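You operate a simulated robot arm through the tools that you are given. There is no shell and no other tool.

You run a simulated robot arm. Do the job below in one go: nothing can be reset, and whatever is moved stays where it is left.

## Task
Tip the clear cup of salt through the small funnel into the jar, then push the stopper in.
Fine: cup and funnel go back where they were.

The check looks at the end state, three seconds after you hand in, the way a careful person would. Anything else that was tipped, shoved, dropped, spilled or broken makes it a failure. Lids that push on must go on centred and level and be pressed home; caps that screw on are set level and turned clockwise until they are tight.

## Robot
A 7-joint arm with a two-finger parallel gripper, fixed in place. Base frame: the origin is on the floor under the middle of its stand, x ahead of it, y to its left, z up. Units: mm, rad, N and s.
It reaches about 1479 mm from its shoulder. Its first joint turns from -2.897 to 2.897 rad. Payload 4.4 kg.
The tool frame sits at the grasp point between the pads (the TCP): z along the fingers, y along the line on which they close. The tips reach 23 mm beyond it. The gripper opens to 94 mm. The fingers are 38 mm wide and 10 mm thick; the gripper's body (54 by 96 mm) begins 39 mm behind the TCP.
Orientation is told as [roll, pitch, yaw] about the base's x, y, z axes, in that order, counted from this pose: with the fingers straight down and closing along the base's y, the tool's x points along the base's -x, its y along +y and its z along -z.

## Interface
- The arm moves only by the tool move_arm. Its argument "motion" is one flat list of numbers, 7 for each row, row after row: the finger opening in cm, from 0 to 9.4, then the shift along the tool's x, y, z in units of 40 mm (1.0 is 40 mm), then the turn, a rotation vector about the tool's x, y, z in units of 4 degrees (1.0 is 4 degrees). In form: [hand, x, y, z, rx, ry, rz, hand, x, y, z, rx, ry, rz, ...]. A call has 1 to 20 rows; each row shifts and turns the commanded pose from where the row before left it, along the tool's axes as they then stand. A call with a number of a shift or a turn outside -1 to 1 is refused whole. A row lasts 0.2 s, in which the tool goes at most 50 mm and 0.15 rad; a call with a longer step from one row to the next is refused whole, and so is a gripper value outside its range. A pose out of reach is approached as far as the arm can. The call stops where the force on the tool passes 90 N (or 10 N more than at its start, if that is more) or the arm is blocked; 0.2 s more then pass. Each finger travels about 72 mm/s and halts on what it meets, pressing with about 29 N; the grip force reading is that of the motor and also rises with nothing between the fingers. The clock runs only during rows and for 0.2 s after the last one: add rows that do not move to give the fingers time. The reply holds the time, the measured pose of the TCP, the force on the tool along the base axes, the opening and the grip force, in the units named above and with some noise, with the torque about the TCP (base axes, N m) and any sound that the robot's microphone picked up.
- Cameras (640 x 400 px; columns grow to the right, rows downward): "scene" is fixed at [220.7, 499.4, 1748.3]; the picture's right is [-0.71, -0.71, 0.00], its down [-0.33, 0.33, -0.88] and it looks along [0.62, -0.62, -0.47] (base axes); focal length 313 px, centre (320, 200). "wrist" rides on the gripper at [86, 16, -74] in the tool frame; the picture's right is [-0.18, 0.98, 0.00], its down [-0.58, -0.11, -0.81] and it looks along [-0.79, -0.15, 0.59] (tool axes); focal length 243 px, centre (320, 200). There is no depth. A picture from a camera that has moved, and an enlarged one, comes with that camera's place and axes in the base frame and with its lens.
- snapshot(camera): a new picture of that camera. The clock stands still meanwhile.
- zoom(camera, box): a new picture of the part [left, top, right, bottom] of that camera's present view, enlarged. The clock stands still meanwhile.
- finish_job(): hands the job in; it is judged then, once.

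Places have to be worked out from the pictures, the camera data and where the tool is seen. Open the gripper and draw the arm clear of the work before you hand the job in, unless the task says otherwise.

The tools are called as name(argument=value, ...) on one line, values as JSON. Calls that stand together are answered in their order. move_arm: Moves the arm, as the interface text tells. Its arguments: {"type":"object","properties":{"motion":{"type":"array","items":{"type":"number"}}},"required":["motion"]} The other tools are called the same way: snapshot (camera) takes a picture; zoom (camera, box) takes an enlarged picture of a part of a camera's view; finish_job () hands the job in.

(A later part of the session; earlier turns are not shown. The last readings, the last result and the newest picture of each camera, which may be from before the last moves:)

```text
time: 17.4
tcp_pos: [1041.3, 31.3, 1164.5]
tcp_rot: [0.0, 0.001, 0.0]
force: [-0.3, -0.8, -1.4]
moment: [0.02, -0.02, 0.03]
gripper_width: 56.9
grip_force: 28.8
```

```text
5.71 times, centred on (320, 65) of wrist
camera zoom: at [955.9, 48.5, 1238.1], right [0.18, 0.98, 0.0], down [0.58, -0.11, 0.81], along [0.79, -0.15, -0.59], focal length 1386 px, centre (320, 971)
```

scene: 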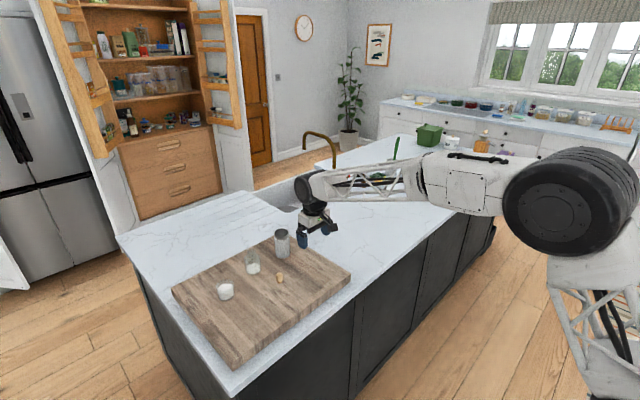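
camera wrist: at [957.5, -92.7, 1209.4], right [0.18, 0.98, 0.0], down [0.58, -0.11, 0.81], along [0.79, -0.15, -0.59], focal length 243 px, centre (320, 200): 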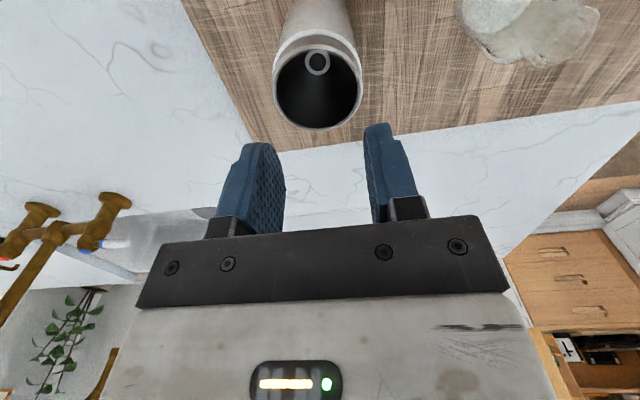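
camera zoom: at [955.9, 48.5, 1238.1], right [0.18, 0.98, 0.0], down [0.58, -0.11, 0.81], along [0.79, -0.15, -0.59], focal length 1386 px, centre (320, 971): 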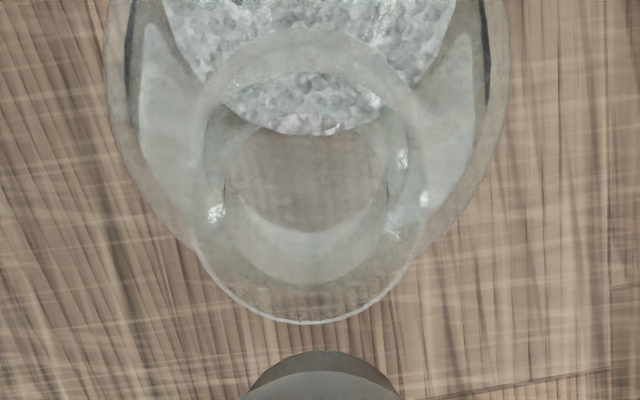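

Both cameras agree: the mouth centre is about (-3,-1.8) mm from the spout; the bore is about 21 mm against an 18 mm spout. I'll shift by that and come down to ~7 mm above the mouth for another check.

move_arm(motion=[4.0, 0.075, -0.045, 0, 0, 0, 0, 4.0, 0, 0, 0.2, 0, 0, 0, 4.0, 0, 0, 0.3, 0, 0, 0, 4.0, 0, 0, 0.25, 0, 0, 0, 4.0, 0, 0, 0.1, 0, 0, 0, 4.0, 0, 0, 0, 0, 0, 0, 4.0, 0, 0, 0, 0, 0, 0])

zoom(camera="scene", box=[244, 230, 268, 260])

zoom(camera="wrist", box=[280, 20, 360, 110])

```text
time: 19.0
tcp_pos: [1038.1, 27.5, 1128.4]
tcp_rot: [0.001, 0.001, -0.001]
force: [0.0, -0.7, -0.6]
moment: [-0.02, -0.04, 0.04]
gripper_width: 56.9
grip_force: 28.9
```

```text
13.33 times, centred on (256, 245) of scene
camera zoom: at [220.7, 499.4, 1748.3], right [-0.71, -0.71, 0.0], down [-0.33, 0.33, -0.88], along [0.62, -0.62, -0.47], focal length 4178 px, centre (1173, -400)
```

zoom: 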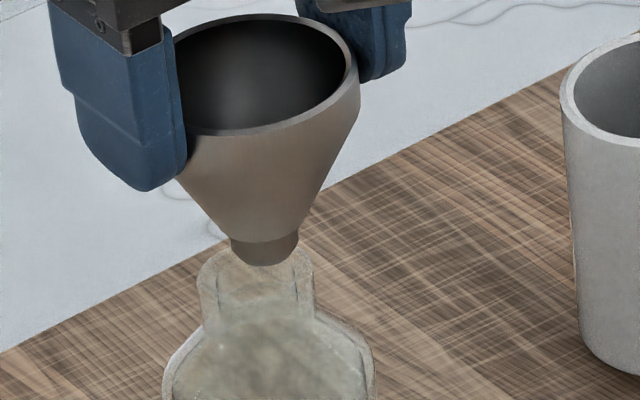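

```text
4.44 times, centred on (320, 65) of wrist
camera zoom: at [951.4, 43.9, 1202.5], right [0.18, 0.98, 0.0], down [0.58, -0.11, 0.81], along [0.79, -0.15, -0.59], focal length 1078 px, centre (320, 800)
```

zoom: 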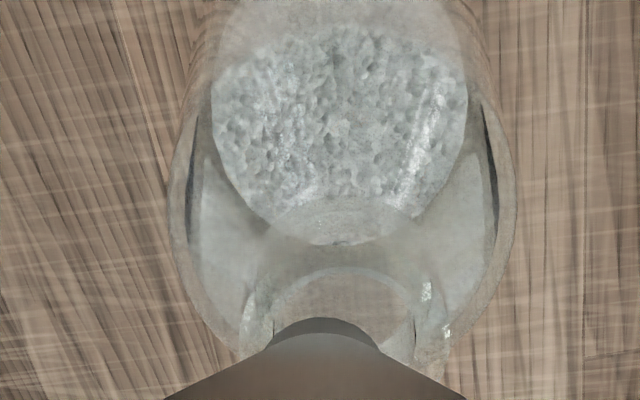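

The actual shift was larger than commanded (the reading shows about -4 mm in y), so now the spout sits slightly off the other way. I'll enlarge to measure the remaining offset.

zoom(camera="wrist", box=[296, 65, 354, 105])

zoom(camera="scene", box=[249, 240, 265, 256])

```text
10.00 times, centred on (325, 85) of wrist
camera zoom: at [951.4, 43.9, 1202.5], right [0.18, 0.98, 0.0], down [0.58, -0.11, 0.81], along [0.79, -0.15, -0.59], focal length 2426 px, centre (270, 1350)
```

zoom: 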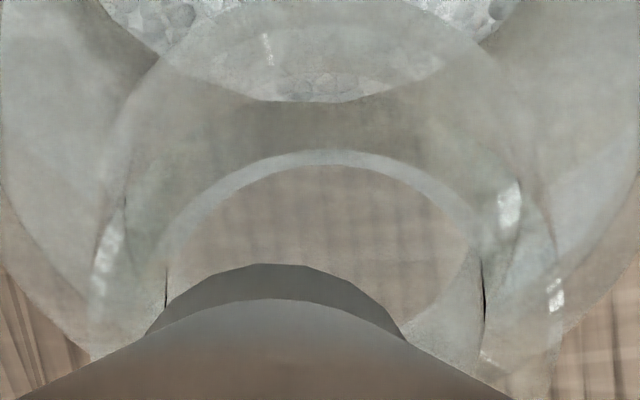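

```text
16.00 times, centred on (257, 248) of scene
camera zoom: at [220.7, 499.4, 1748.3], right [-0.71, -0.71, 0.0], down [-0.33, 0.33, -0.88], along [0.62, -0.62, -0.47], focal length 5014 px, centre (1328, -568)
```

zoom: 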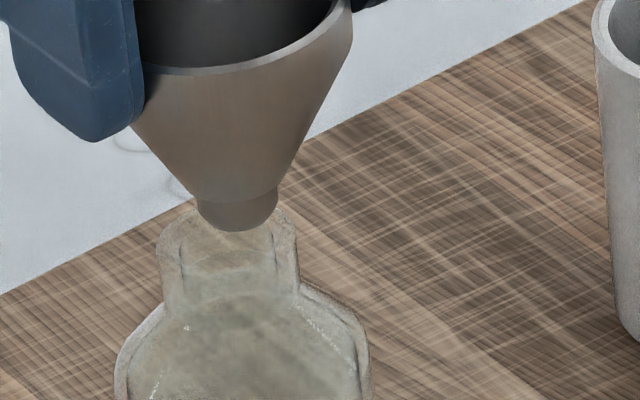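

Now the spout needs about (+1.2,+3.0) mm to centre over the bore (≈20.7 mm inside). I'll apply that with a small 5 mm descent, keeping the tip still above the lip, and recheck.

move_arm(motion=[4.0, -0.03, 0.075, 0, 0, 0, 0, 4.0, 0, 0, 0.06, 0, 0, 0, 4.0, 0, 0, 0.06, 0, 0, 0, 4.0, 0, 0, 0, 0, 0, 0, 4.0, 0, 0, 0, 0, 0, 0])

zoom(camera="wrist", box=[290, 60, 350, 105])

zoom(camera="scene", box=[249, 240, 265, 256])

```text
time: 20.2
tcp_pos: [1039.0, 31.4, 1123.5]
tcp_rot: [0.001, 0.0, -0.001]
force: [-0.2, -0.6, -0.7]
moment: [0.02, 0.01, 0.01]
gripper_width: 57.0
grip_force: 29.0
```

```text
8.89 times, centred on (320, 82) of wrist
camera zoom: at [952.7, 47.9, 1197.0], right [0.18, 0.98, 0.0], down [0.58, -0.11, 0.81], along [0.79, -0.15, -0.59], focal length 2157 px, centre (320, 1244)
```

zoom: 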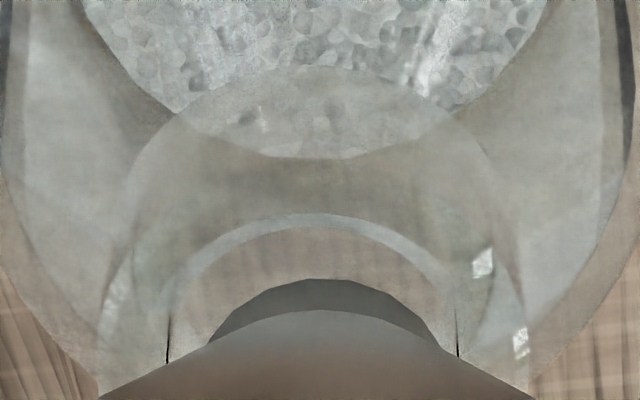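

```text
16.00 times, centred on (257, 248) of scene
camera zoom: at [220.7, 499.4, 1748.3], right [-0.71, -0.71, 0.0], down [-0.33, 0.33, -0.88], along [0.62, -0.62, -0.47], focal length 5014 px, centre (1328, -568)
```

zoom: 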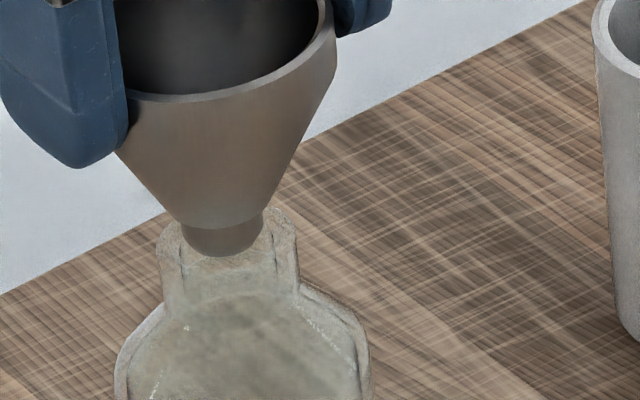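

Remaining offset is under 1 mm (about -0.7 in y). I'll apply that and descend 6 mm in small steps so the spout just enters the bore, then read the force.

move_arm(motion=[4.0, 0, -0.0175, 0, 0, 0, 0, 4.0, 0, 0, 0.05, 0, 0, 0, 4.0, 0, 0, 0.05, 0, 0, 0, 4.0, 0, 0, 0.05, 0, 0, 0, 4.0, 0, 0, 0, 0, 0, 0])

zoom(camera="wrist", box=[290, 60, 350, 105])

zoom(camera="scene", box=[249, 240, 265, 256])

```text
time: 21.4
tcp_pos: [1041.6, 31.8, 1116.7]
tcp_rot: [0.0, 0.0, 0.0]
force: [-0.2, 0.0, -0.6]
moment: [0.01, 0.01, 0.0]
gripper_width: 56.9
grip_force: 29.1
```

```text
8.89 times, centred on (320, 82) of wrist
camera zoom: at [953.2, 47.8, 1191.4], right [0.18, 0.98, 0.0], down [0.58, -0.11, 0.81], along [0.79, -0.15, -0.59], focal length 2157 px, centre (320, 1244)
```

zoom: 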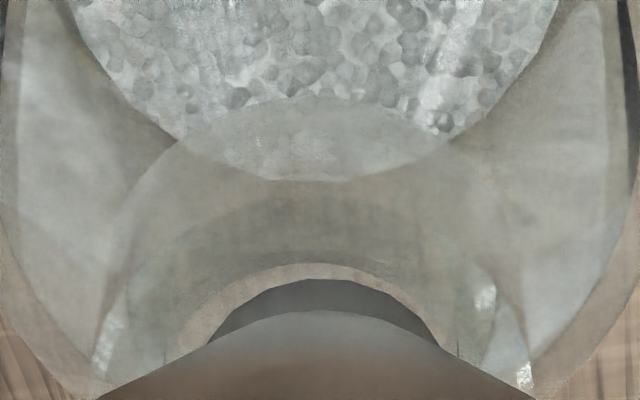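

```text
16.00 times, centred on (257, 248) of scene
camera zoom: at [220.7, 499.4, 1748.3], right [-0.71, -0.71, 0.0], down [-0.33, 0.33, -0.88], along [0.62, -0.62, -0.47], focal length 5014 px, centre (1328, -568)
```

zoom: 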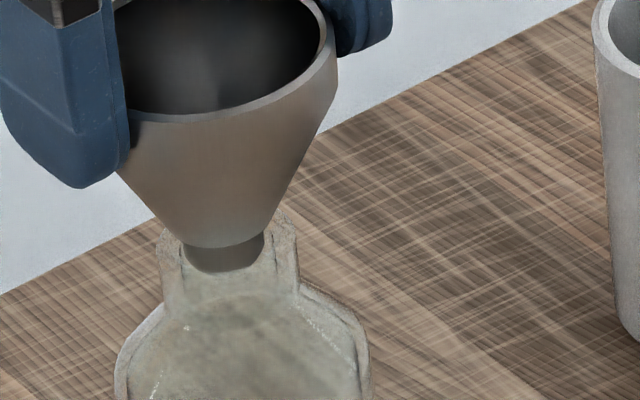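

Spout appears centred within about 1 mm and no contact force. I'll nudge -0.6 mm in x and descend 4 mm more, watching the force.

move_arm(motion=[4.0, 0.015, -0.005, 0, 0, 0, 0, 4.0, 0, 0, 0.04, 0, 0, 0, 4.0, 0, 0, 0.04, 0, 0, 0, 4.0, 0, 0, 0.02, 0, 0, 0, 4.0, 0, 0, 0, 0, 0, 0])

zoom(camera="wrist", box=[290, 60, 350, 105])

zoom(camera="scene", box=[249, 240, 265, 256])

```text
time: 22.6
tcp_pos: [1038.0, 31.9, 1112.9]
tcp_rot: [0.001, 0.0, 0.0]
force: [0.1, 0.4, -0.2]
moment: [0.0, -0.02, 0.01]
gripper_width: 56.9
grip_force: 29.2
```

```text
8.89 times, centred on (320, 82) of wrist
camera zoom: at [952.4, 46.8, 1187.9], right [0.18, 0.98, 0.0], down [0.58, -0.11, 0.81], along [0.79, -0.15, -0.59], focal length 2157 px, centre (320, 1244)
```

zoom: 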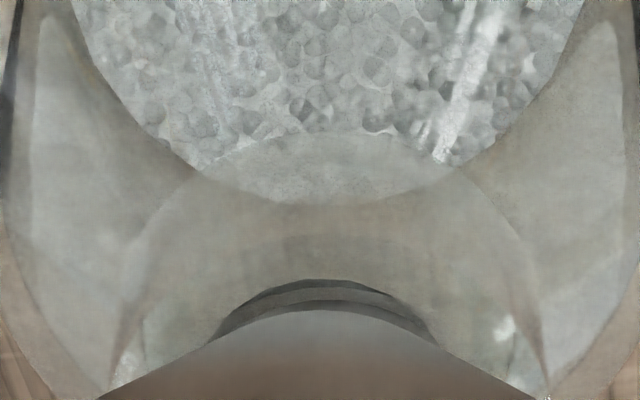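

```text
16.00 times, centred on (257, 248) of scene
camera zoom: at [220.7, 499.4, 1748.3], right [-0.71, -0.71, 0.0], down [-0.33, 0.33, -0.88], along [0.62, -0.62, -0.47], focal length 5014 px, centre (1328, -568)
```

zoom: 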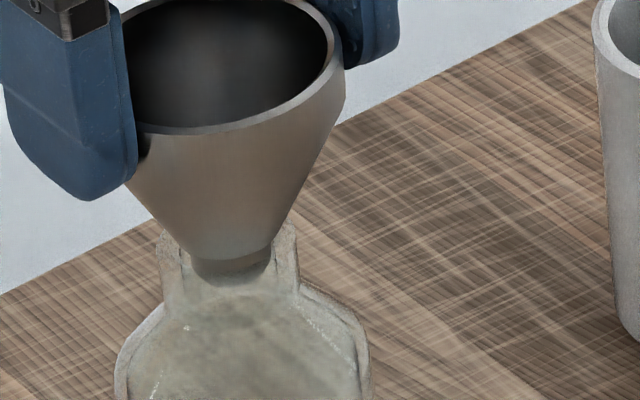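

The bore rim now crosses in front of the spout in the wrist view, so the spout is inside the neck. I'll continue down in 1 mm steps until the cone seats, watching the force.

move_arm(motion=[4.0, 0, 0.01, 0.025, 0, 0, 0, 4.0, 0, 0, 0.025, 0, 0, 0, 4.0, 0, 0, 0, 0, 0, 0])

zoom(camera="scene", box=[249, 240, 265, 256])

zoom(camera="wrist", box=[290, 60, 350, 105])

```text
time: 23.4
tcp_pos: [1038.5, 30.7, 1111.1]
tcp_rot: [-0.001, 0.0, -0.001]
force: [0.4, 0.0, 0.1]
moment: [0.01, 0.01, -0.06]
gripper_width: 56.7
grip_force: 29.0
```

```text
16.00 times, centred on (257, 248) of scene
camera zoom: at [220.7, 499.4, 1748.3], right [-0.71, -0.71, 0.0], down [-0.33, 0.33, -0.88], along [0.62, -0.62, -0.47], focal length 5014 px, centre (1328, -568)
```

zoom: 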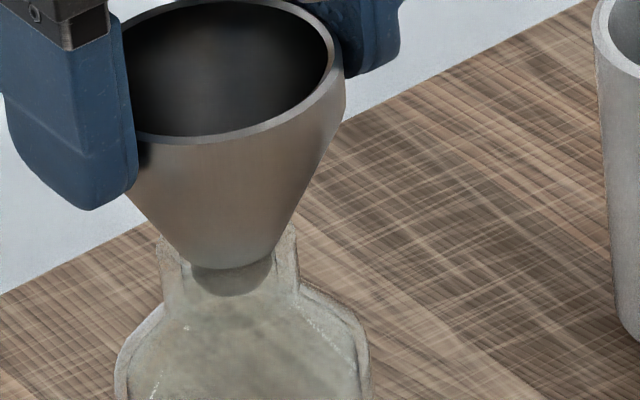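

```text
8.89 times, centred on (320, 82) of wrist
camera zoom: at [951.8, 47.3, 1186.1], right [0.18, 0.98, 0.0], down [0.58, -0.11, 0.81], along [0.79, -0.15, -0.59], focal length 2157 px, centre (320, 1244)
```

zoom: 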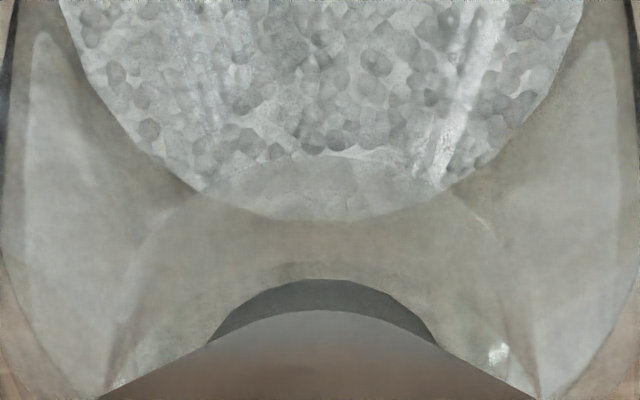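

Still no contact; the cone base is right at lip level with about 2 mm to seat. I'll go down another 2 mm.

move_arm(motion=[4.0, 0, 0, 0.02, 0, 0, 0, 4.0, 0, 0, 0.02, 0, 0, 0, 4.0, 0, 0, 0, 0, 0, 0])

zoom(camera="scene", box=[249, 240, 265, 256])

```text
time: 24.2
tcp_pos: [1038.3, 31.8, 1110.5]
tcp_rot: [0.0, -0.001, 0.001]
force: [-1.0, -0.3, 7.8]
moment: [-0.03, 0.15, 0.03]
gripper_width: 56.7
grip_force: 29.3
```

```text
16.00 times, centred on (257, 248) of scene
camera zoom: at [220.7, 499.4, 1748.3], right [-0.71, -0.71, 0.0], down [-0.33, 0.33, -0.88], along [0.62, -0.62, -0.47], focal length 5014 px, centre (1328, -568)
```

zoom: 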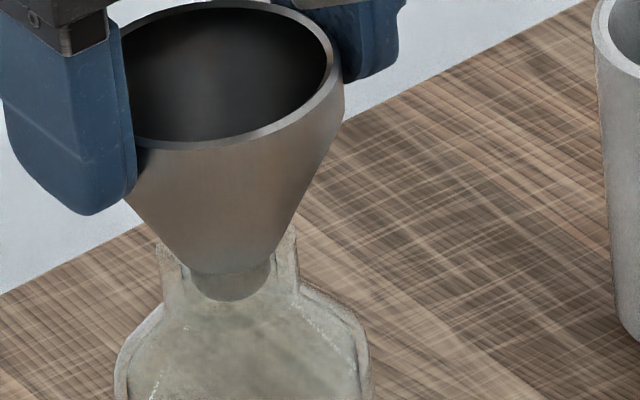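

Contact at 7.8 N: the cone is seating, touching first on the robot side, so the funnel sits slightly toward -x. I'll ease up half a millimetre with a +0.6 mm x nudge, then check forces again.

move_arm(motion=[4.0, -0.015, 0, -0.015, 0, 0, 0, 4.0, 0, 0, 0.005, 0, 0, 0, 4.0, 0, 0, 0, 0, 0, 0])

zoom(camera="scene", box=[249, 236, 267, 256])

zoom(camera="wrist", box=[200, 0, 440, 240])

```text
time: 25.0
tcp_pos: [1039.3, 31.7, 1110.8]
tcp_rot: [0.001, 0.001, 0.001]
force: [0.1, 0.8, 0.9]
moment: [0.08, -0.03, -0.03]
gripper_width: 56.9
grip_force: 28.6
```

```text
16.00 times, centred on (258, 246) of scene
camera zoom: at [220.7, 499.4, 1748.3], right [-0.71, -0.71, 0.0], down [-0.33, 0.33, -0.88], along [0.62, -0.62, -0.47], focal length 5014 px, centre (1312, -536)
```

zoom: 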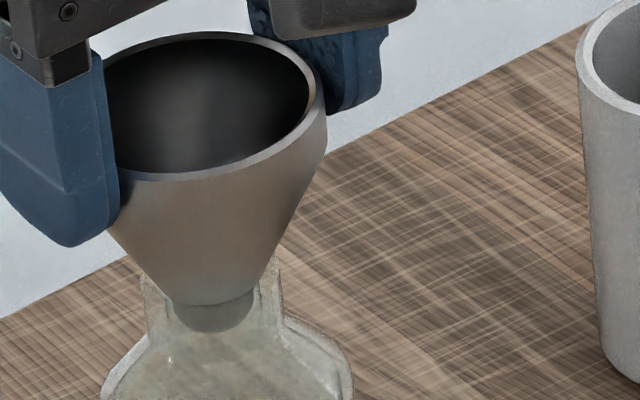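

```text
1.67 times, centred on (320, 120) of wrist
camera zoom: at [952.6, 47.6, 1184.5], right [0.18, 0.98, 0.0], down [0.58, -0.11, 0.81], along [0.79, -0.15, -0.59], focal length 404 px, centre (320, 333)
```

zoom: 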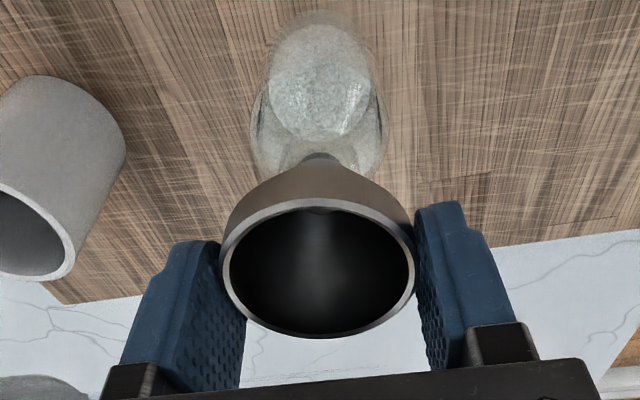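

Force is back to near zero with the spout centred in the neck. I'll lower 0.8 mm to touch, then open the fingers.

move_arm(motion=[4.0, 0, 0, 0.02, 0, 0, 0, 4.0, 0, 0, 0, 0, 0, 0, 5.9, 0, 0, 0, 0, 0, 0, 6.5, 0, 0, 0, 0, 0, 0, 7.5, 0, 0, 0, 0, 0, 0, 9.4, 0, 0, 0, 0, 0, 0, 9.4, 0, 0, 0, 0, 0, 0])

zoom(camera="scene", box=[245, 226, 271, 256])

zoom(camera="wrist", box=[200, 0, 440, 240])

```text
time: 26.6
tcp_pos: [1039.1, 30.5, 1109.5]
tcp_rot: [0.001, 0.0, -0.001]
force: [0.5, 0.0, 0.4]
moment: [-0.01, 0.0, 0.0]
gripper_width: 94.1
grip_force: 0.1
```

```text
13.33 times, centred on (258, 241) of scene
camera zoom: at [220.7, 499.4, 1748.3], right [-0.71, -0.71, 0.0], down [-0.33, 0.33, -0.88], along [0.62, -0.62, -0.47], focal length 4178 px, centre (1147, -347)
```

zoom: 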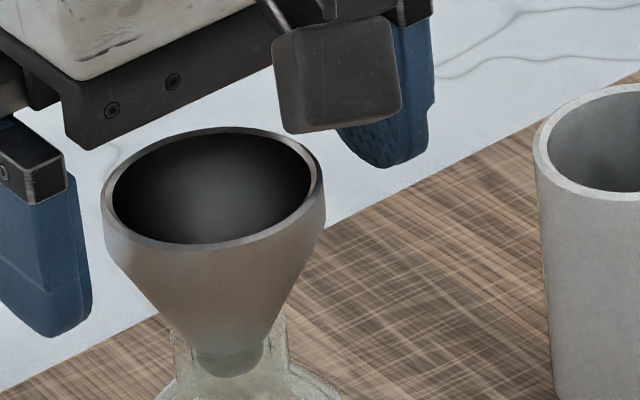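

```text
1.67 times, centred on (320, 120) of wrist
camera zoom: at [952.8, 47.1, 1184.0], right [0.18, 0.98, 0.0], down [0.58, -0.11, 0.81], along [0.79, -0.15, -0.59], focal length 404 px, centre (320, 333)
```

zoom: 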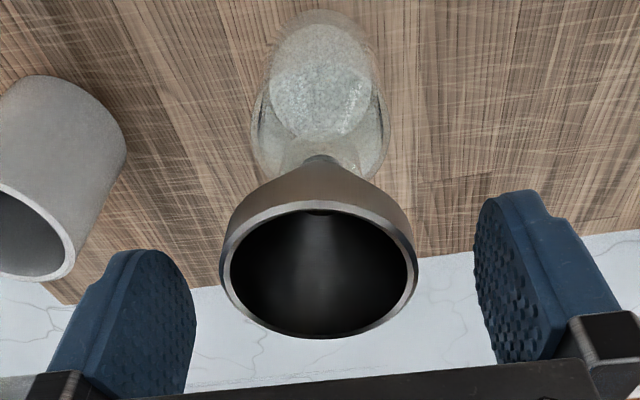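

The funnel sits in the neck, released and upright; its rim is at about z≈1102. I'll back straight up, then start yawing the tool 90° so I can take the cup from its +y side and pour toward -y into the funnel.

move_arm(motion=[9.4, 0, 0, -0.2, 0, 0, 0, 9.4, 0, 0, -0.7, 0, 0, 0, 9.4, 0, 0, -0.8, 0, 0, 0, 9.4, 0, 0, -0.8, 0, 0, 0, 9.4, 0, 0, 0, 0, 0, 1, 9.4, 0, 0, 0, 0, 0, 1, 9.4, 0, 0, 0, 0, 0, 1, 9.4, 0, 0, 0, 0, 0, 1, 9.4, 0, 0, 0, 0, 0, 1, 9.4, 0, 0, 0, 0, 0, 1, 9.4, 0, 0, 0, 0, 0, 1, 9.4, 0, 0, 0, 0, 0, 1, 9.4, 0, 0, 0, 0, 0, 1, 9.4, 0, 0, 0, 0, 0, 1, 9.4, 0, 0, 0, 0, 0, 1])

snapshot(camera="scene")

zoom(camera="scene", box=[235, 226, 285, 281])

```text
time: 29.8
tcp_pos: [1040.1, 30.3, 1210.6]
tcp_rot: [0.001, 0.0, -0.771]
force: [-0.4, -0.4, 0.7]
moment: [0.0, 0.0, 0.01]
gripper_width: 94.3
grip_force: 0.1
```

```text
taken
```

scene: 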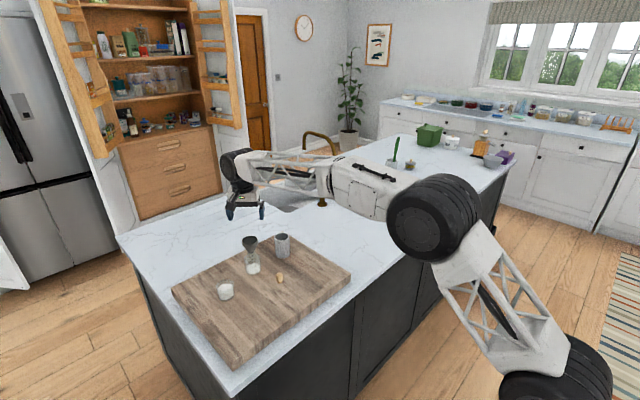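

```text
7.27 times, centred on (260, 254) of scene
camera zoom: at [220.7, 499.4, 1748.3], right [-0.71, -0.71, 0.0], down [-0.33, 0.33, -0.88], along [0.62, -0.62, -0.47], focal length 2279 px, centre (756, -189)
```

zoom: 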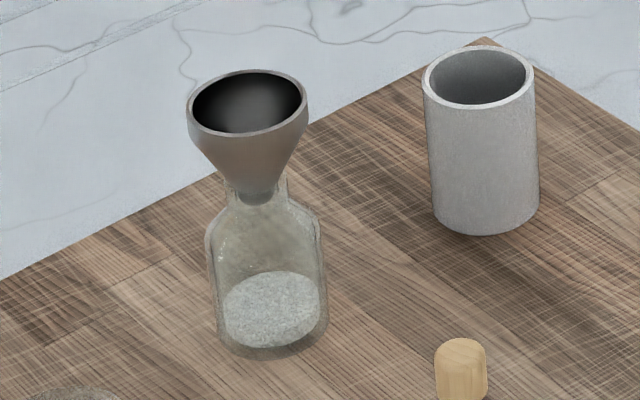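

The funnel stands nicely upright in the jar. Yaw is at 44°; I'll finish the turn to 90°.

move_arm(motion=[9.4, 0, 0, 0, 0, 0, 1, 9.4, 0, 0, 0, 0, 0, 1, 9.4, 0, 0, 0, 0, 0, 1, 9.4, 0, 0, 0, 0, 0, 1, 9.4, 0, 0, 0, 0, 0, 1, 9.4, 0, 0, 0, 0, 0, 1, 9.4, 0, 0, 0, 0, 0, 1, 9.4, 0, 0, 0, 0, 0, 1, 9.4, 0, 0, 0, 0, 0, 1, 9.4, 0, 0, 0, 0, 0, 1, 9.4, 0, 0, 0, 0, 0, 1, 9.4, 0, 0, 0, 0, 0, 0.45, 9.4, 0, 0, 0, 0, 0, 0])

snapshot(camera="wrist")

```text
time: 32.6
tcp_pos: [1039.1, 30.6, 1211.0]
tcp_rot: [0.0, 0.001, -1.569]
force: [-0.6, 0.7, 1.1]
moment: [0.0, -0.03, -0.01]
gripper_width: 94.0
grip_force: 0.1
```

```text
taken
camera wrist: at [1056.0, 117.3, 1284.8], right [0.98, -0.18, 0.0], down [-0.11, -0.58, 0.81], along [-0.15, -0.79, -0.59], focal length 243 px, centre (320, 200)
```

wrist: 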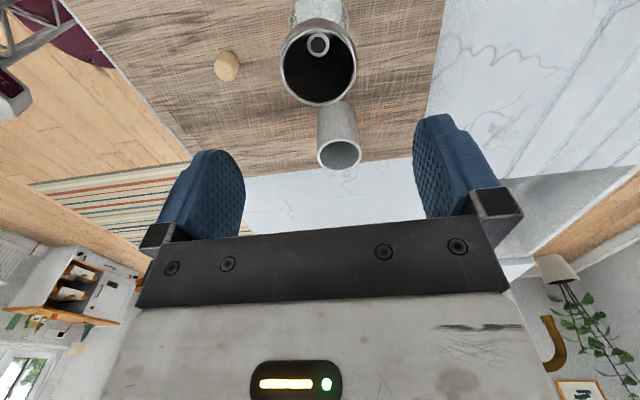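

Yaw is at -90°. Before picking up the cup, I'll test here in free space that the arm can reach the pouring tilt, rotating +80° about the closing axis; everything below stays under z≈1102.

move_arm(motion=[9.4, 0, 0, -0.5, 0, 1, 0, 9.4, 0, 0, -0.5, 0, 1, 0, 9.4, 0, 0, 0, 0, 1, 0, 9.4, 0, 0, 0, 0, 1, 0, 9.4, 0, 0, 0, 0, 1, 0, 9.4, 0, 0, 0, 0, 1, 0, 9.4, 0, 0, 0, 0, 1, 0, 9.4, 0, 0, 0, 0, 1, 0, 9.4, 0, 0, 0, 0, 1, 0, 9.4, 0, 0, 0, 0, 1, 0, 9.4, 0, 0, 0, 0, 1, 0, 9.4, 0, 0, 0, 0, 1, 0, 9.4, 0, 0, 0, 0, 1, 0, 9.4, 0, 0, 0, 0, 1, 0, 9.4, 0, 0, 0, 0, 1, 0, 9.4, 0, 0, 0, 0, 1, 0, 9.4, 0, 0, 0, 0, 1, 0, 9.4, 0, 0, 0, 0, 1, 0, 9.4, 0, 0, 0, 0, 1, 0, 9.4, 0, 0, 0, 0, 1, 0])

snapshot(camera="scene")

```text
time: 36.8
tcp_pos: [1040.3, 28.9, 1249.5]
tcp_rot: [0.005, 1.399, -1.563]
force: [0.6, 0.2, 0.4]
moment: [0.0, -0.01, -0.03]
gripper_width: 93.9
grip_force: 0.0
```

```text
taken
```

scene: 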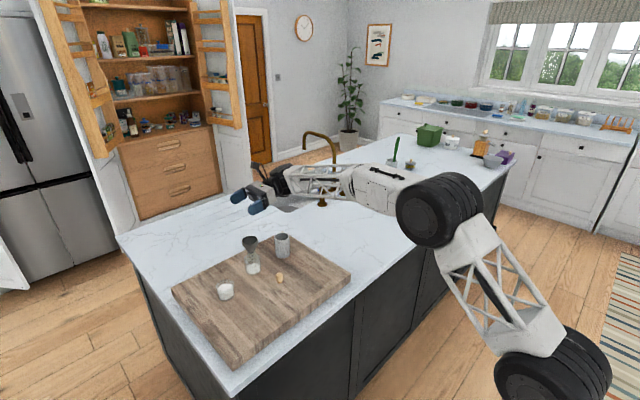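

The arm reaches the pouring tilt (80°) without trouble. I'll rotate back to vertical, then approach the cup.

move_arm(motion=[9.4, 0, 0, 0, 0, -1, 0, 9.4, 0, 0, 0, 0, -1, 0, 9.4, 0, 0, 0, 0, -1, 0, 9.4, 0, 0, 0, 0, -1, 0, 9.4, 0, 0, 0, 0, -1, 0, 9.4, 0, 0, 0, 0, -1, 0, 9.4, 0, 0, 0, 0, -1, 0, 9.4, 0, 0, 0, 0, -1, 0, 9.4, 0, 0, 0, 0, -1, 0, 9.4, 0, 0, 0, 0, -1, 0, 9.4, 0, 0, 0, 0, -1, 0, 9.4, 0, 0, 0, 0, -1, 0, 9.4, 0, 0, 0, 0, -1, 0, 9.4, 0, 0, 0, 0, -1, 0, 9.4, 0, 0, 0, 0, -1, 0, 9.4, 0, 0, 0, 0, -1, 0, 9.4, 0, 0, 0, 0, -1, 0, 9.4, 0, 0, 0, 0, -1, 0, 9.4, 0, 0, 0, 0, -1, 0, 9.4, 0, 0, 0, 0, -1, 0])

```text
time: 41.0
tcp_pos: [1040.0, 29.5, 1250.7]
tcp_rot: [-0.002, -0.003, -1.567]
force: [-0.1, 0.3, -0.7]
moment: [-0.04, 0.0, 0.01]
gripper_width: 93.9
grip_force: 0.0
```

Vertical again at (1040,30,1251). I'll move over to the cup, hovering at about (995,171,1120), and take a look.

move_arm(motion=[9.4, 0.7, -0.225, 0.3, 0, 0, 0, 9.4, 0.7, -0.225, 0.6, 0, 0, 0, 9.4, 0.7, -0.225, 0.7, 0, 0, 0, 9.4, 0.7, -0.225, 0.8, 0, 0, 0, 9.4, 0.7, -0.225, 0.8, 0, 0, 0, 9.4, 0, 0, 0, 0, 0, 0, 9.4, 0, 0, 0, 0, 0, 0])

snapshot(camera="wrist")

zoom(camera="scene", box=[195, 225, 265, 305])

```text
time: 42.6
tcp_pos: [992.0, 169.8, 1123.1]
tcp_rot: [0.0, -0.001, -1.567]
force: [0.2, 0.6, -0.5]
moment: [-0.01, 0.0, 0.02]
gripper_width: 94.0
grip_force: 0.1
```

```text
taken
camera wrist: at [1008.4, 257.3, 1196.4], right [0.98, -0.18, 0.0], down [-0.11, -0.58, 0.81], along [-0.15, -0.79, -0.59], focal length 243 px, centre (320, 200)
```

wrist: 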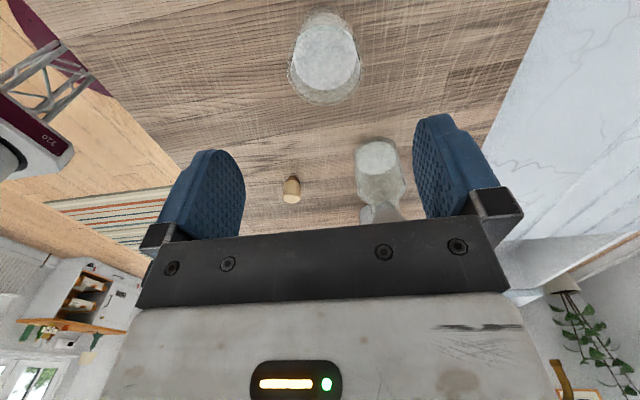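

```text
5.00 times, centred on (230, 265) of scene
camera zoom: at [220.7, 499.4, 1748.3], right [-0.71, -0.71, 0.0], down [-0.33, 0.33, -0.88], along [0.62, -0.62, -0.47], focal length 1567 px, centre (770, -125)
```

zoom: 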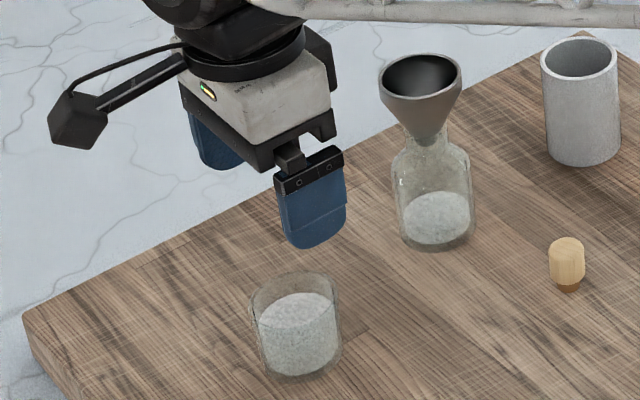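

The cup is in view ahead below the gripper. I'll enlarge it to measure its axis, diameter and rim height.

zoom(camera="wrist", box=[270, 0, 380, 115])

zoom(camera="scene", box=[212, 274, 244, 306])

```text
3.48 times, centred on (325, 58) of wrist
camera zoom: at [1008.4, 257.3, 1196.4], right [0.98, -0.18, 0.0], down [-0.11, -0.58, 0.81], along [-0.15, -0.79, -0.59], focal length 844 px, centre (303, 696)
```

zoom: 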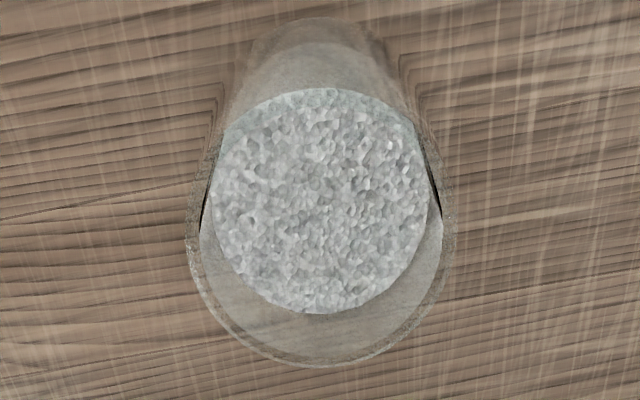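

```text
12.50 times, centred on (228, 290) of scene
camera zoom: at [220.7, 499.4, 1748.3], right [-0.71, -0.71, 0.0], down [-0.33, 0.33, -0.88], along [0.62, -0.62, -0.47], focal length 3917 px, centre (1470, -925)
```

zoom: 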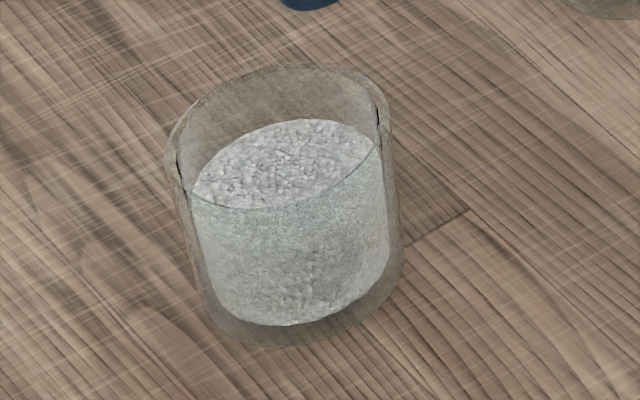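

I place the cup at about (996,170.5), ~56 mm outside, rim at z≈1014 with salt about 15 mm below it. I'll shift back in +y and tilt the tool 35° so the fingers point down and toward -y for the grasp.

move_arm(motion=[9.4, 0.45, 0.05, 0.2, 0, 0, 0, 9.4, 0.45, 0.05, 0.2, 0, 0, 0, 9.4, 0, 0, 0, 0, -1, 0, 9.4, 0, 0, 0, 0, -1, 0, 9.4, 0, 0, 0, 0, -1, 0, 9.4, 0, 0, 0, 0, -1, 0, 9.4, 0, 0, 0, 0, -1, 0, 9.4, 0, 0, 0, 0, -1, 0, 9.4, 0, 0, 0, 0, -1, 0, 9.4, 0, 0, 0, 0, -1, 0, 9.4, 0, 0, 0, 0, -0.75, 0, 9.4, 0, 0, 0, 0, 0, 0, 9.4, 0, 0, 0, 0, 0, 0])

snapshot(camera="wrist")

zoom(camera="scene", box=[185, 225, 265, 315])

```text
time: 45.4
tcp_pos: [997.7, 205.7, 1105.1]
tcp_rot: [-0.001, -0.612, -1.566]
force: [-0.3, 0.4, -0.3]
moment: [0.0, 0.01, 0.0]
gripper_width: 93.8
grip_force: 0.0
```

```text
taken
camera wrist: at [1013.9, 319.1, 1117.0], right [0.98, -0.15, 0.11], down [-0.11, -0.01, 0.99], along [-0.15, -0.99, -0.03], focal length 243 px, centre (320, 200)
```

wrist: 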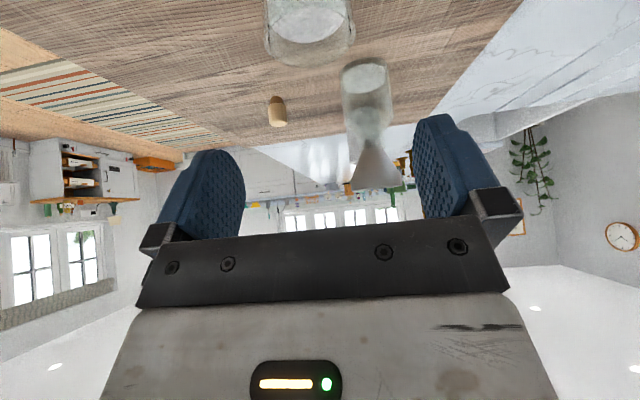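

```text
4.44 times, centred on (225, 270) of scene
camera zoom: at [220.7, 499.4, 1748.3], right [-0.71, -0.71, 0.0], down [-0.33, 0.33, -0.88], along [0.62, -0.62, -0.47], focal length 1393 px, centre (742, -111)
```

zoom: 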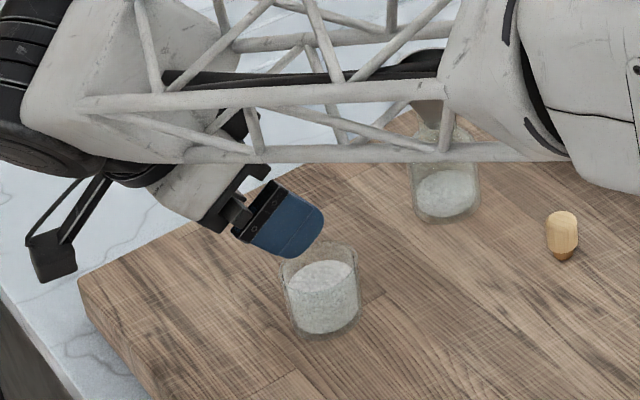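

The tilt pose is right (-35°) and the forearm passes on the robot side, clear of the jar. I'll shift onto the approach line and come 60 mm along the fingers' direction, then check alignment with the cup.

move_arm(motion=[9.4, 0.4, -0.02, 0, 0, 0, 0, 9.4, 0.4, -0.02, 0, 0, 0, 0, 9.4, 0, 0, 0.4, 0, 0, 0, 9.4, 0, 0, 0.4, 0, 0, 0, 9.4, 0, 0, 0.4, 0, 0, 0, 9.4, 0, 0, 0.3, 0, 0, 0, 9.4, 0, 0, 0, 0, 0, 0, 9.4, 0, 0, 0, 0, 0, 0])

snapshot(camera="wrist")

zoom(camera="scene", box=[185, 235, 265, 315])

```text
time: 47.2
tcp_pos: [995.8, 197.9, 1037.7]
tcp_rot: [-0.001, -0.611, -1.567]
force: [0.3, -0.1, -0.8]
moment: [-0.01, 0.02, -0.04]
gripper_width: 93.8
grip_force: 0.2
```

```text
taken
camera wrist: at [1011.8, 311.2, 1048.8], right [0.98, -0.15, 0.11], down [-0.11, -0.01, 0.99], along [-0.15, -0.99, -0.03], focal length 243 px, centre (320, 200)
```

wrist: 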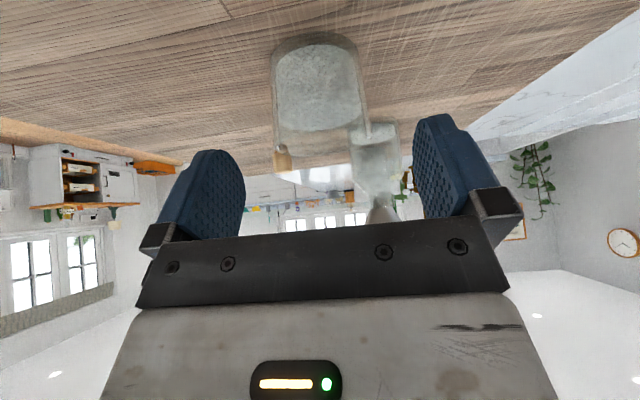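

```text
5.00 times, centred on (225, 275) of scene
camera zoom: at [220.7, 499.4, 1748.3], right [-0.71, -0.71, 0.0], down [-0.33, 0.33, -0.88], along [0.62, -0.62, -0.47], focal length 1567 px, centre (795, -175)
```

zoom: 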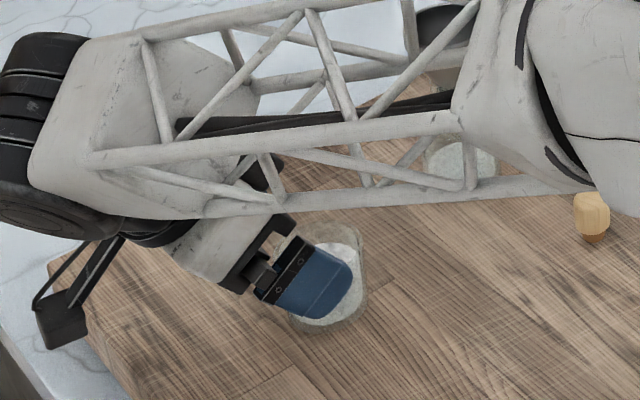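

I want to be sure the arm's links are clear of the objects, so I'll look at the whole scene before descending further.

snapshot(camera="scene")

zoom(camera="wrist", box=[240, 10, 440, 160])

```text
taken
```

scene: 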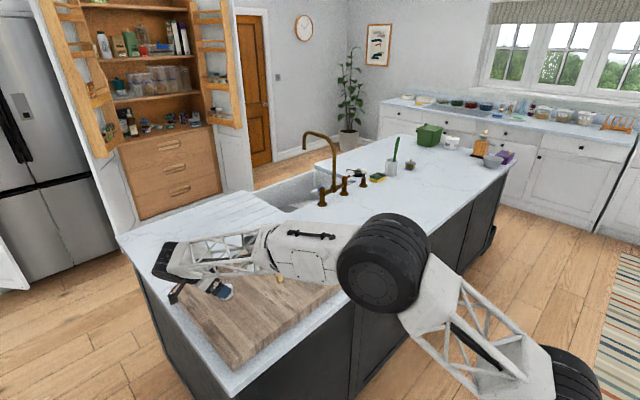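

```text
2.67 times, centred on (340, 85) of wrist
camera zoom: at [1011.8, 311.2, 1048.8], right [0.98, -0.15, 0.11], down [-0.11, -0.01, 0.99], along [-0.15, -0.99, -0.03], focal length 647 px, centre (267, 507)
```

zoom: 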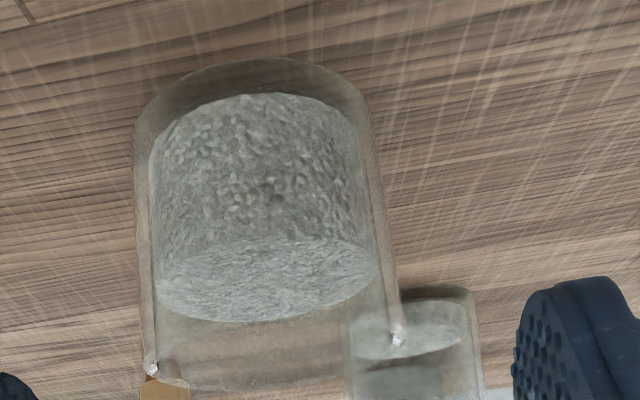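

Elbow and forearm stay well above the board and away from the jar. The cup axis is at x≈995.7, matching the TCP, so I'll advance the remaining 47 mm along the tool axis with the fingers straddling the cup.

move_arm(motion=[9.4, 0, 0, 0.3, 0, 0, 0, 9.4, 0, 0, 0.3, 0, 0, 0, 9.4, 0, 0, 0.3, 0, 0, 0, 9.4, 0, 0, 0.2, 0, 0, 0, 9.4, 0, 0, 0.08, 0, 0, 0, 9.4, 0, 0, 0, 0, 0, 0])

zoom(camera="wrist", box=[160, 0, 480, 250])

zoom(camera="scene", box=[195, 255, 255, 315])

```text
time: 48.6
tcp_pos: [995.4, 170.9, 1000.6]
tcp_rot: [-0.001, -0.61, -1.567]
force: [0.2, -0.2, 0.4]
moment: [-0.01, 0.01, 0.01]
gripper_width: 94.1
grip_force: 0.1
```

```text
1.60 times, centred on (320, 125) of wrist
camera zoom: at [1011.4, 284.6, 1011.4], right [0.98, -0.15, 0.11], down [-0.11, -0.01, 0.99], along [-0.15, -0.99, -0.03], focal length 388 px, centre (320, 320)
```

zoom: 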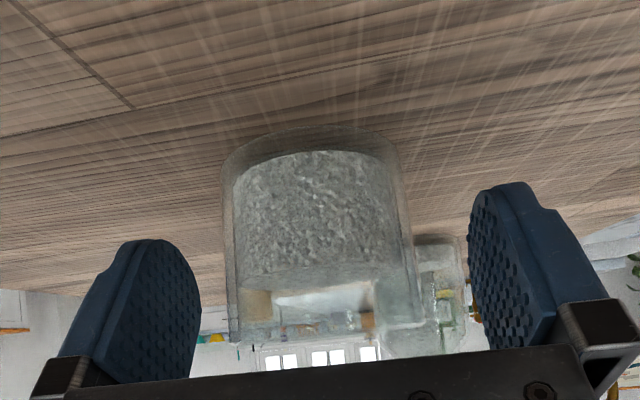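

```text
6.67 times, centred on (225, 285) of scene
camera zoom: at [220.7, 499.4, 1748.3], right [-0.71, -0.71, 0.0], down [-0.33, 0.33, -0.88], along [0.62, -0.62, -0.47], focal length 2089 px, centre (953, -367)
```

zoom: 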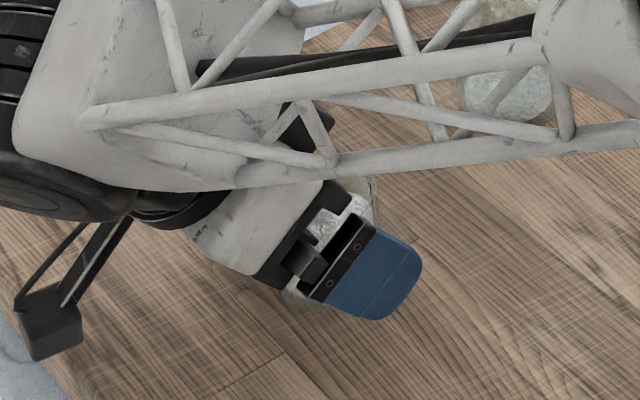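

The cup is centred between the pads with no contact force. I'll close on it slowly.

move_arm(motion=[8.0, 0, 0, 0, 0, 0, 0, 7.0, 0, 0, 0, 0, 0, 0, 6.2, 0, 0, 0, 0, 0, 0, 5.6, 0, 0, 0, 0, 0, 0, 4.5, 0, 0, 0, 0, 0, 0, 4.5, 0, 0, 0, 0, 0, 0, 4.5, 0, 0, 0, 0, 0, 0])

zoom(camera="wrist", box=[160, 0, 480, 250])

```text
time: 50.2
tcp_pos: [994.7, 169.6, 1000.0]
tcp_rot: [0.0, -0.61, -1.566]
force: [0.2, -0.5, 1.6]
moment: [0.01, 0.05, -0.04]
gripper_width: 56.6
grip_force: 28.8
```

```text
1.60 times, centred on (320, 125) of wrist
camera zoom: at [1011.4, 284.7, 1011.4], right [0.98, -0.15, 0.11], down [-0.11, -0.01, 0.99], along [-0.15, -0.99, -0.03], focal length 388 px, centre (320, 320)
```

zoom: 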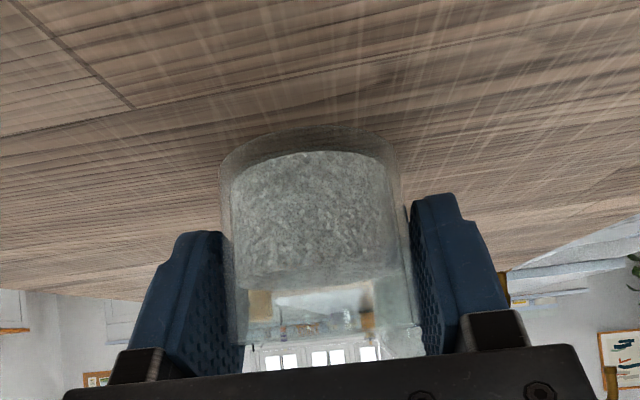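

Firm grip at 56.6 mm; the release pose to return to is about (995.0,170.2,1000.3). I'll lift straight up a few mm and check it holds.

move_arm(motion=[4.5, -0.03, 0, -0.041, 0, 0, 0, 4.5, -0.057, 0, -0.082, 0, 0, 0, 4.5, -0.115, 0, -0.164, 0, 0, 0, 4.5, -0.115, 0, -0.164, 0, 0, 0, 4.5, 0, 0, 0, 0, 0, 0])

zoom(camera="wrist", box=[160, 0, 480, 250])

snapshot(camera="scene")

```text
time: 51.4
tcp_pos: [995.9, 171.6, 1021.7]
tcp_rot: [0.0, -0.61, -1.568]
force: [0.2, 0.9, -2.4]
moment: [0.02, 0.0, 0.05]
gripper_width: 56.8
grip_force: 28.9
```

```text
1.60 times, centred on (320, 125) of wrist
camera zoom: at [1011.6, 284.9, 1032.7], right [0.98, -0.15, 0.11], down [-0.11, -0.01, 0.99], along [-0.15, -0.99, -0.03], focal length 388 px, centre (320, 320)
```

zoom: 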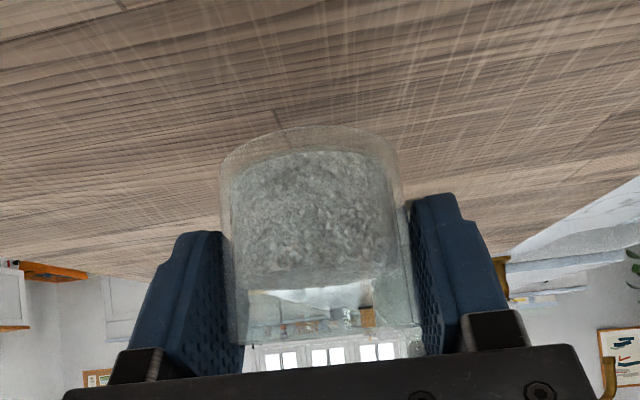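

```text
taken
```

scene: 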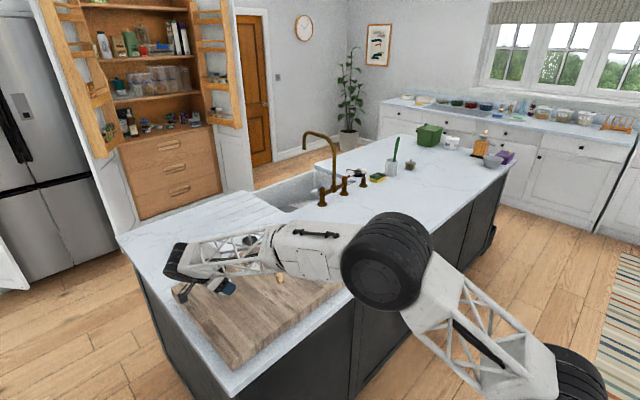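

The cup holds firmly. I'll raise it straight up to about z=1160 and then carry it slowly to beside the funnel at (1039.5,108), still level.

move_arm(motion=[4.5, -0.2, 0, -0.285, 0, 0, 0, 4.5, -0.36, 0, -0.514, 0, 0, 0, 4.5, -0.4, 0, -0.571, 0, 0, 0, 4.5, -0.4, 0, -0.571, 0, 0, 0, 4.5, -0.36, 0, -0.514, 0, 0, 0, 4.5, -0.26, 0, -0.371, 0, 0, 0, 4.5, -0.12, 0.1, 0.085, 0, 0, 0, 4.5, -0.24, 0.2, 0.17, 0, 0, 0, 4.5, -0.3, 0.26, 0.21, 0, 0, 0, 4.5, -0.3, 0.26, 0.21, 0, 0, 0, 4.5, -0.2, 0.17, 0.14, 0, 0, 0, 4.5, -0.1, 0.09, 0.07, 0, 0, 0, 4.5, 0, 0, 0, 0, 0, 0, 4.5, 0, 0, 0, 0, 0, 0])

snapshot(camera="scene")

snapshot(camera="wrist")

zoom(camera="scene", box=[195, 185, 285, 275])

```text
time: 54.4
tcp_pos: [1041.2, 107.5, 1160.3]
tcp_rot: [0.0, -0.611, -1.567]
force: [-0.8, 0.3, -1.1]
moment: [0.0, -0.01, -0.01]
gripper_width: 57.0
grip_force: 28.6
```

```text
taken
```

scene: 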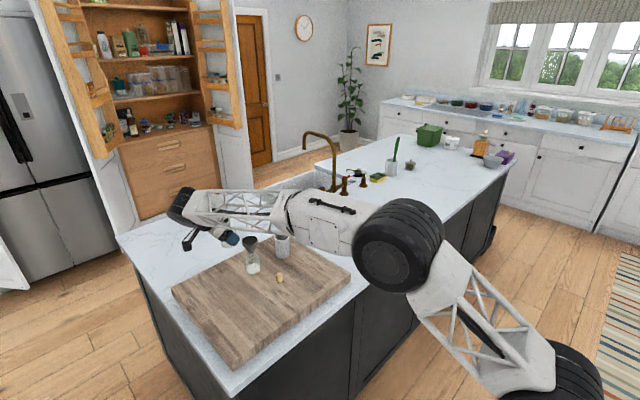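

```text
taken
camera wrist: at [1057.3, 222.6, 1171.1], right [0.98, -0.15, 0.11], down [-0.11, -0.01, 0.99], along [-0.15, -0.99, -0.03], focal length 243 px, centre (320, 200)
```

wrist: 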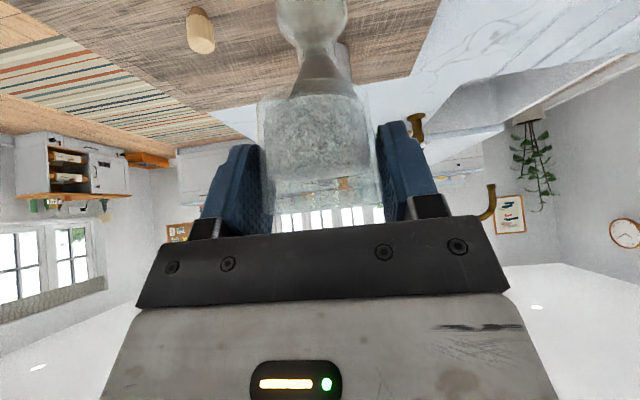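

```text
4.44 times, centred on (240, 230) of scene
camera zoom: at [220.7, 499.4, 1748.3], right [-0.71, -0.71, 0.0], down [-0.33, 0.33, -0.88], along [0.62, -0.62, -0.47], focal length 1393 px, centre (676, 67)
```

zoom: 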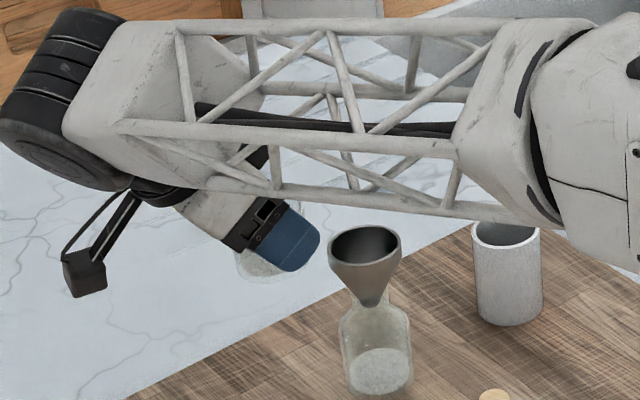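

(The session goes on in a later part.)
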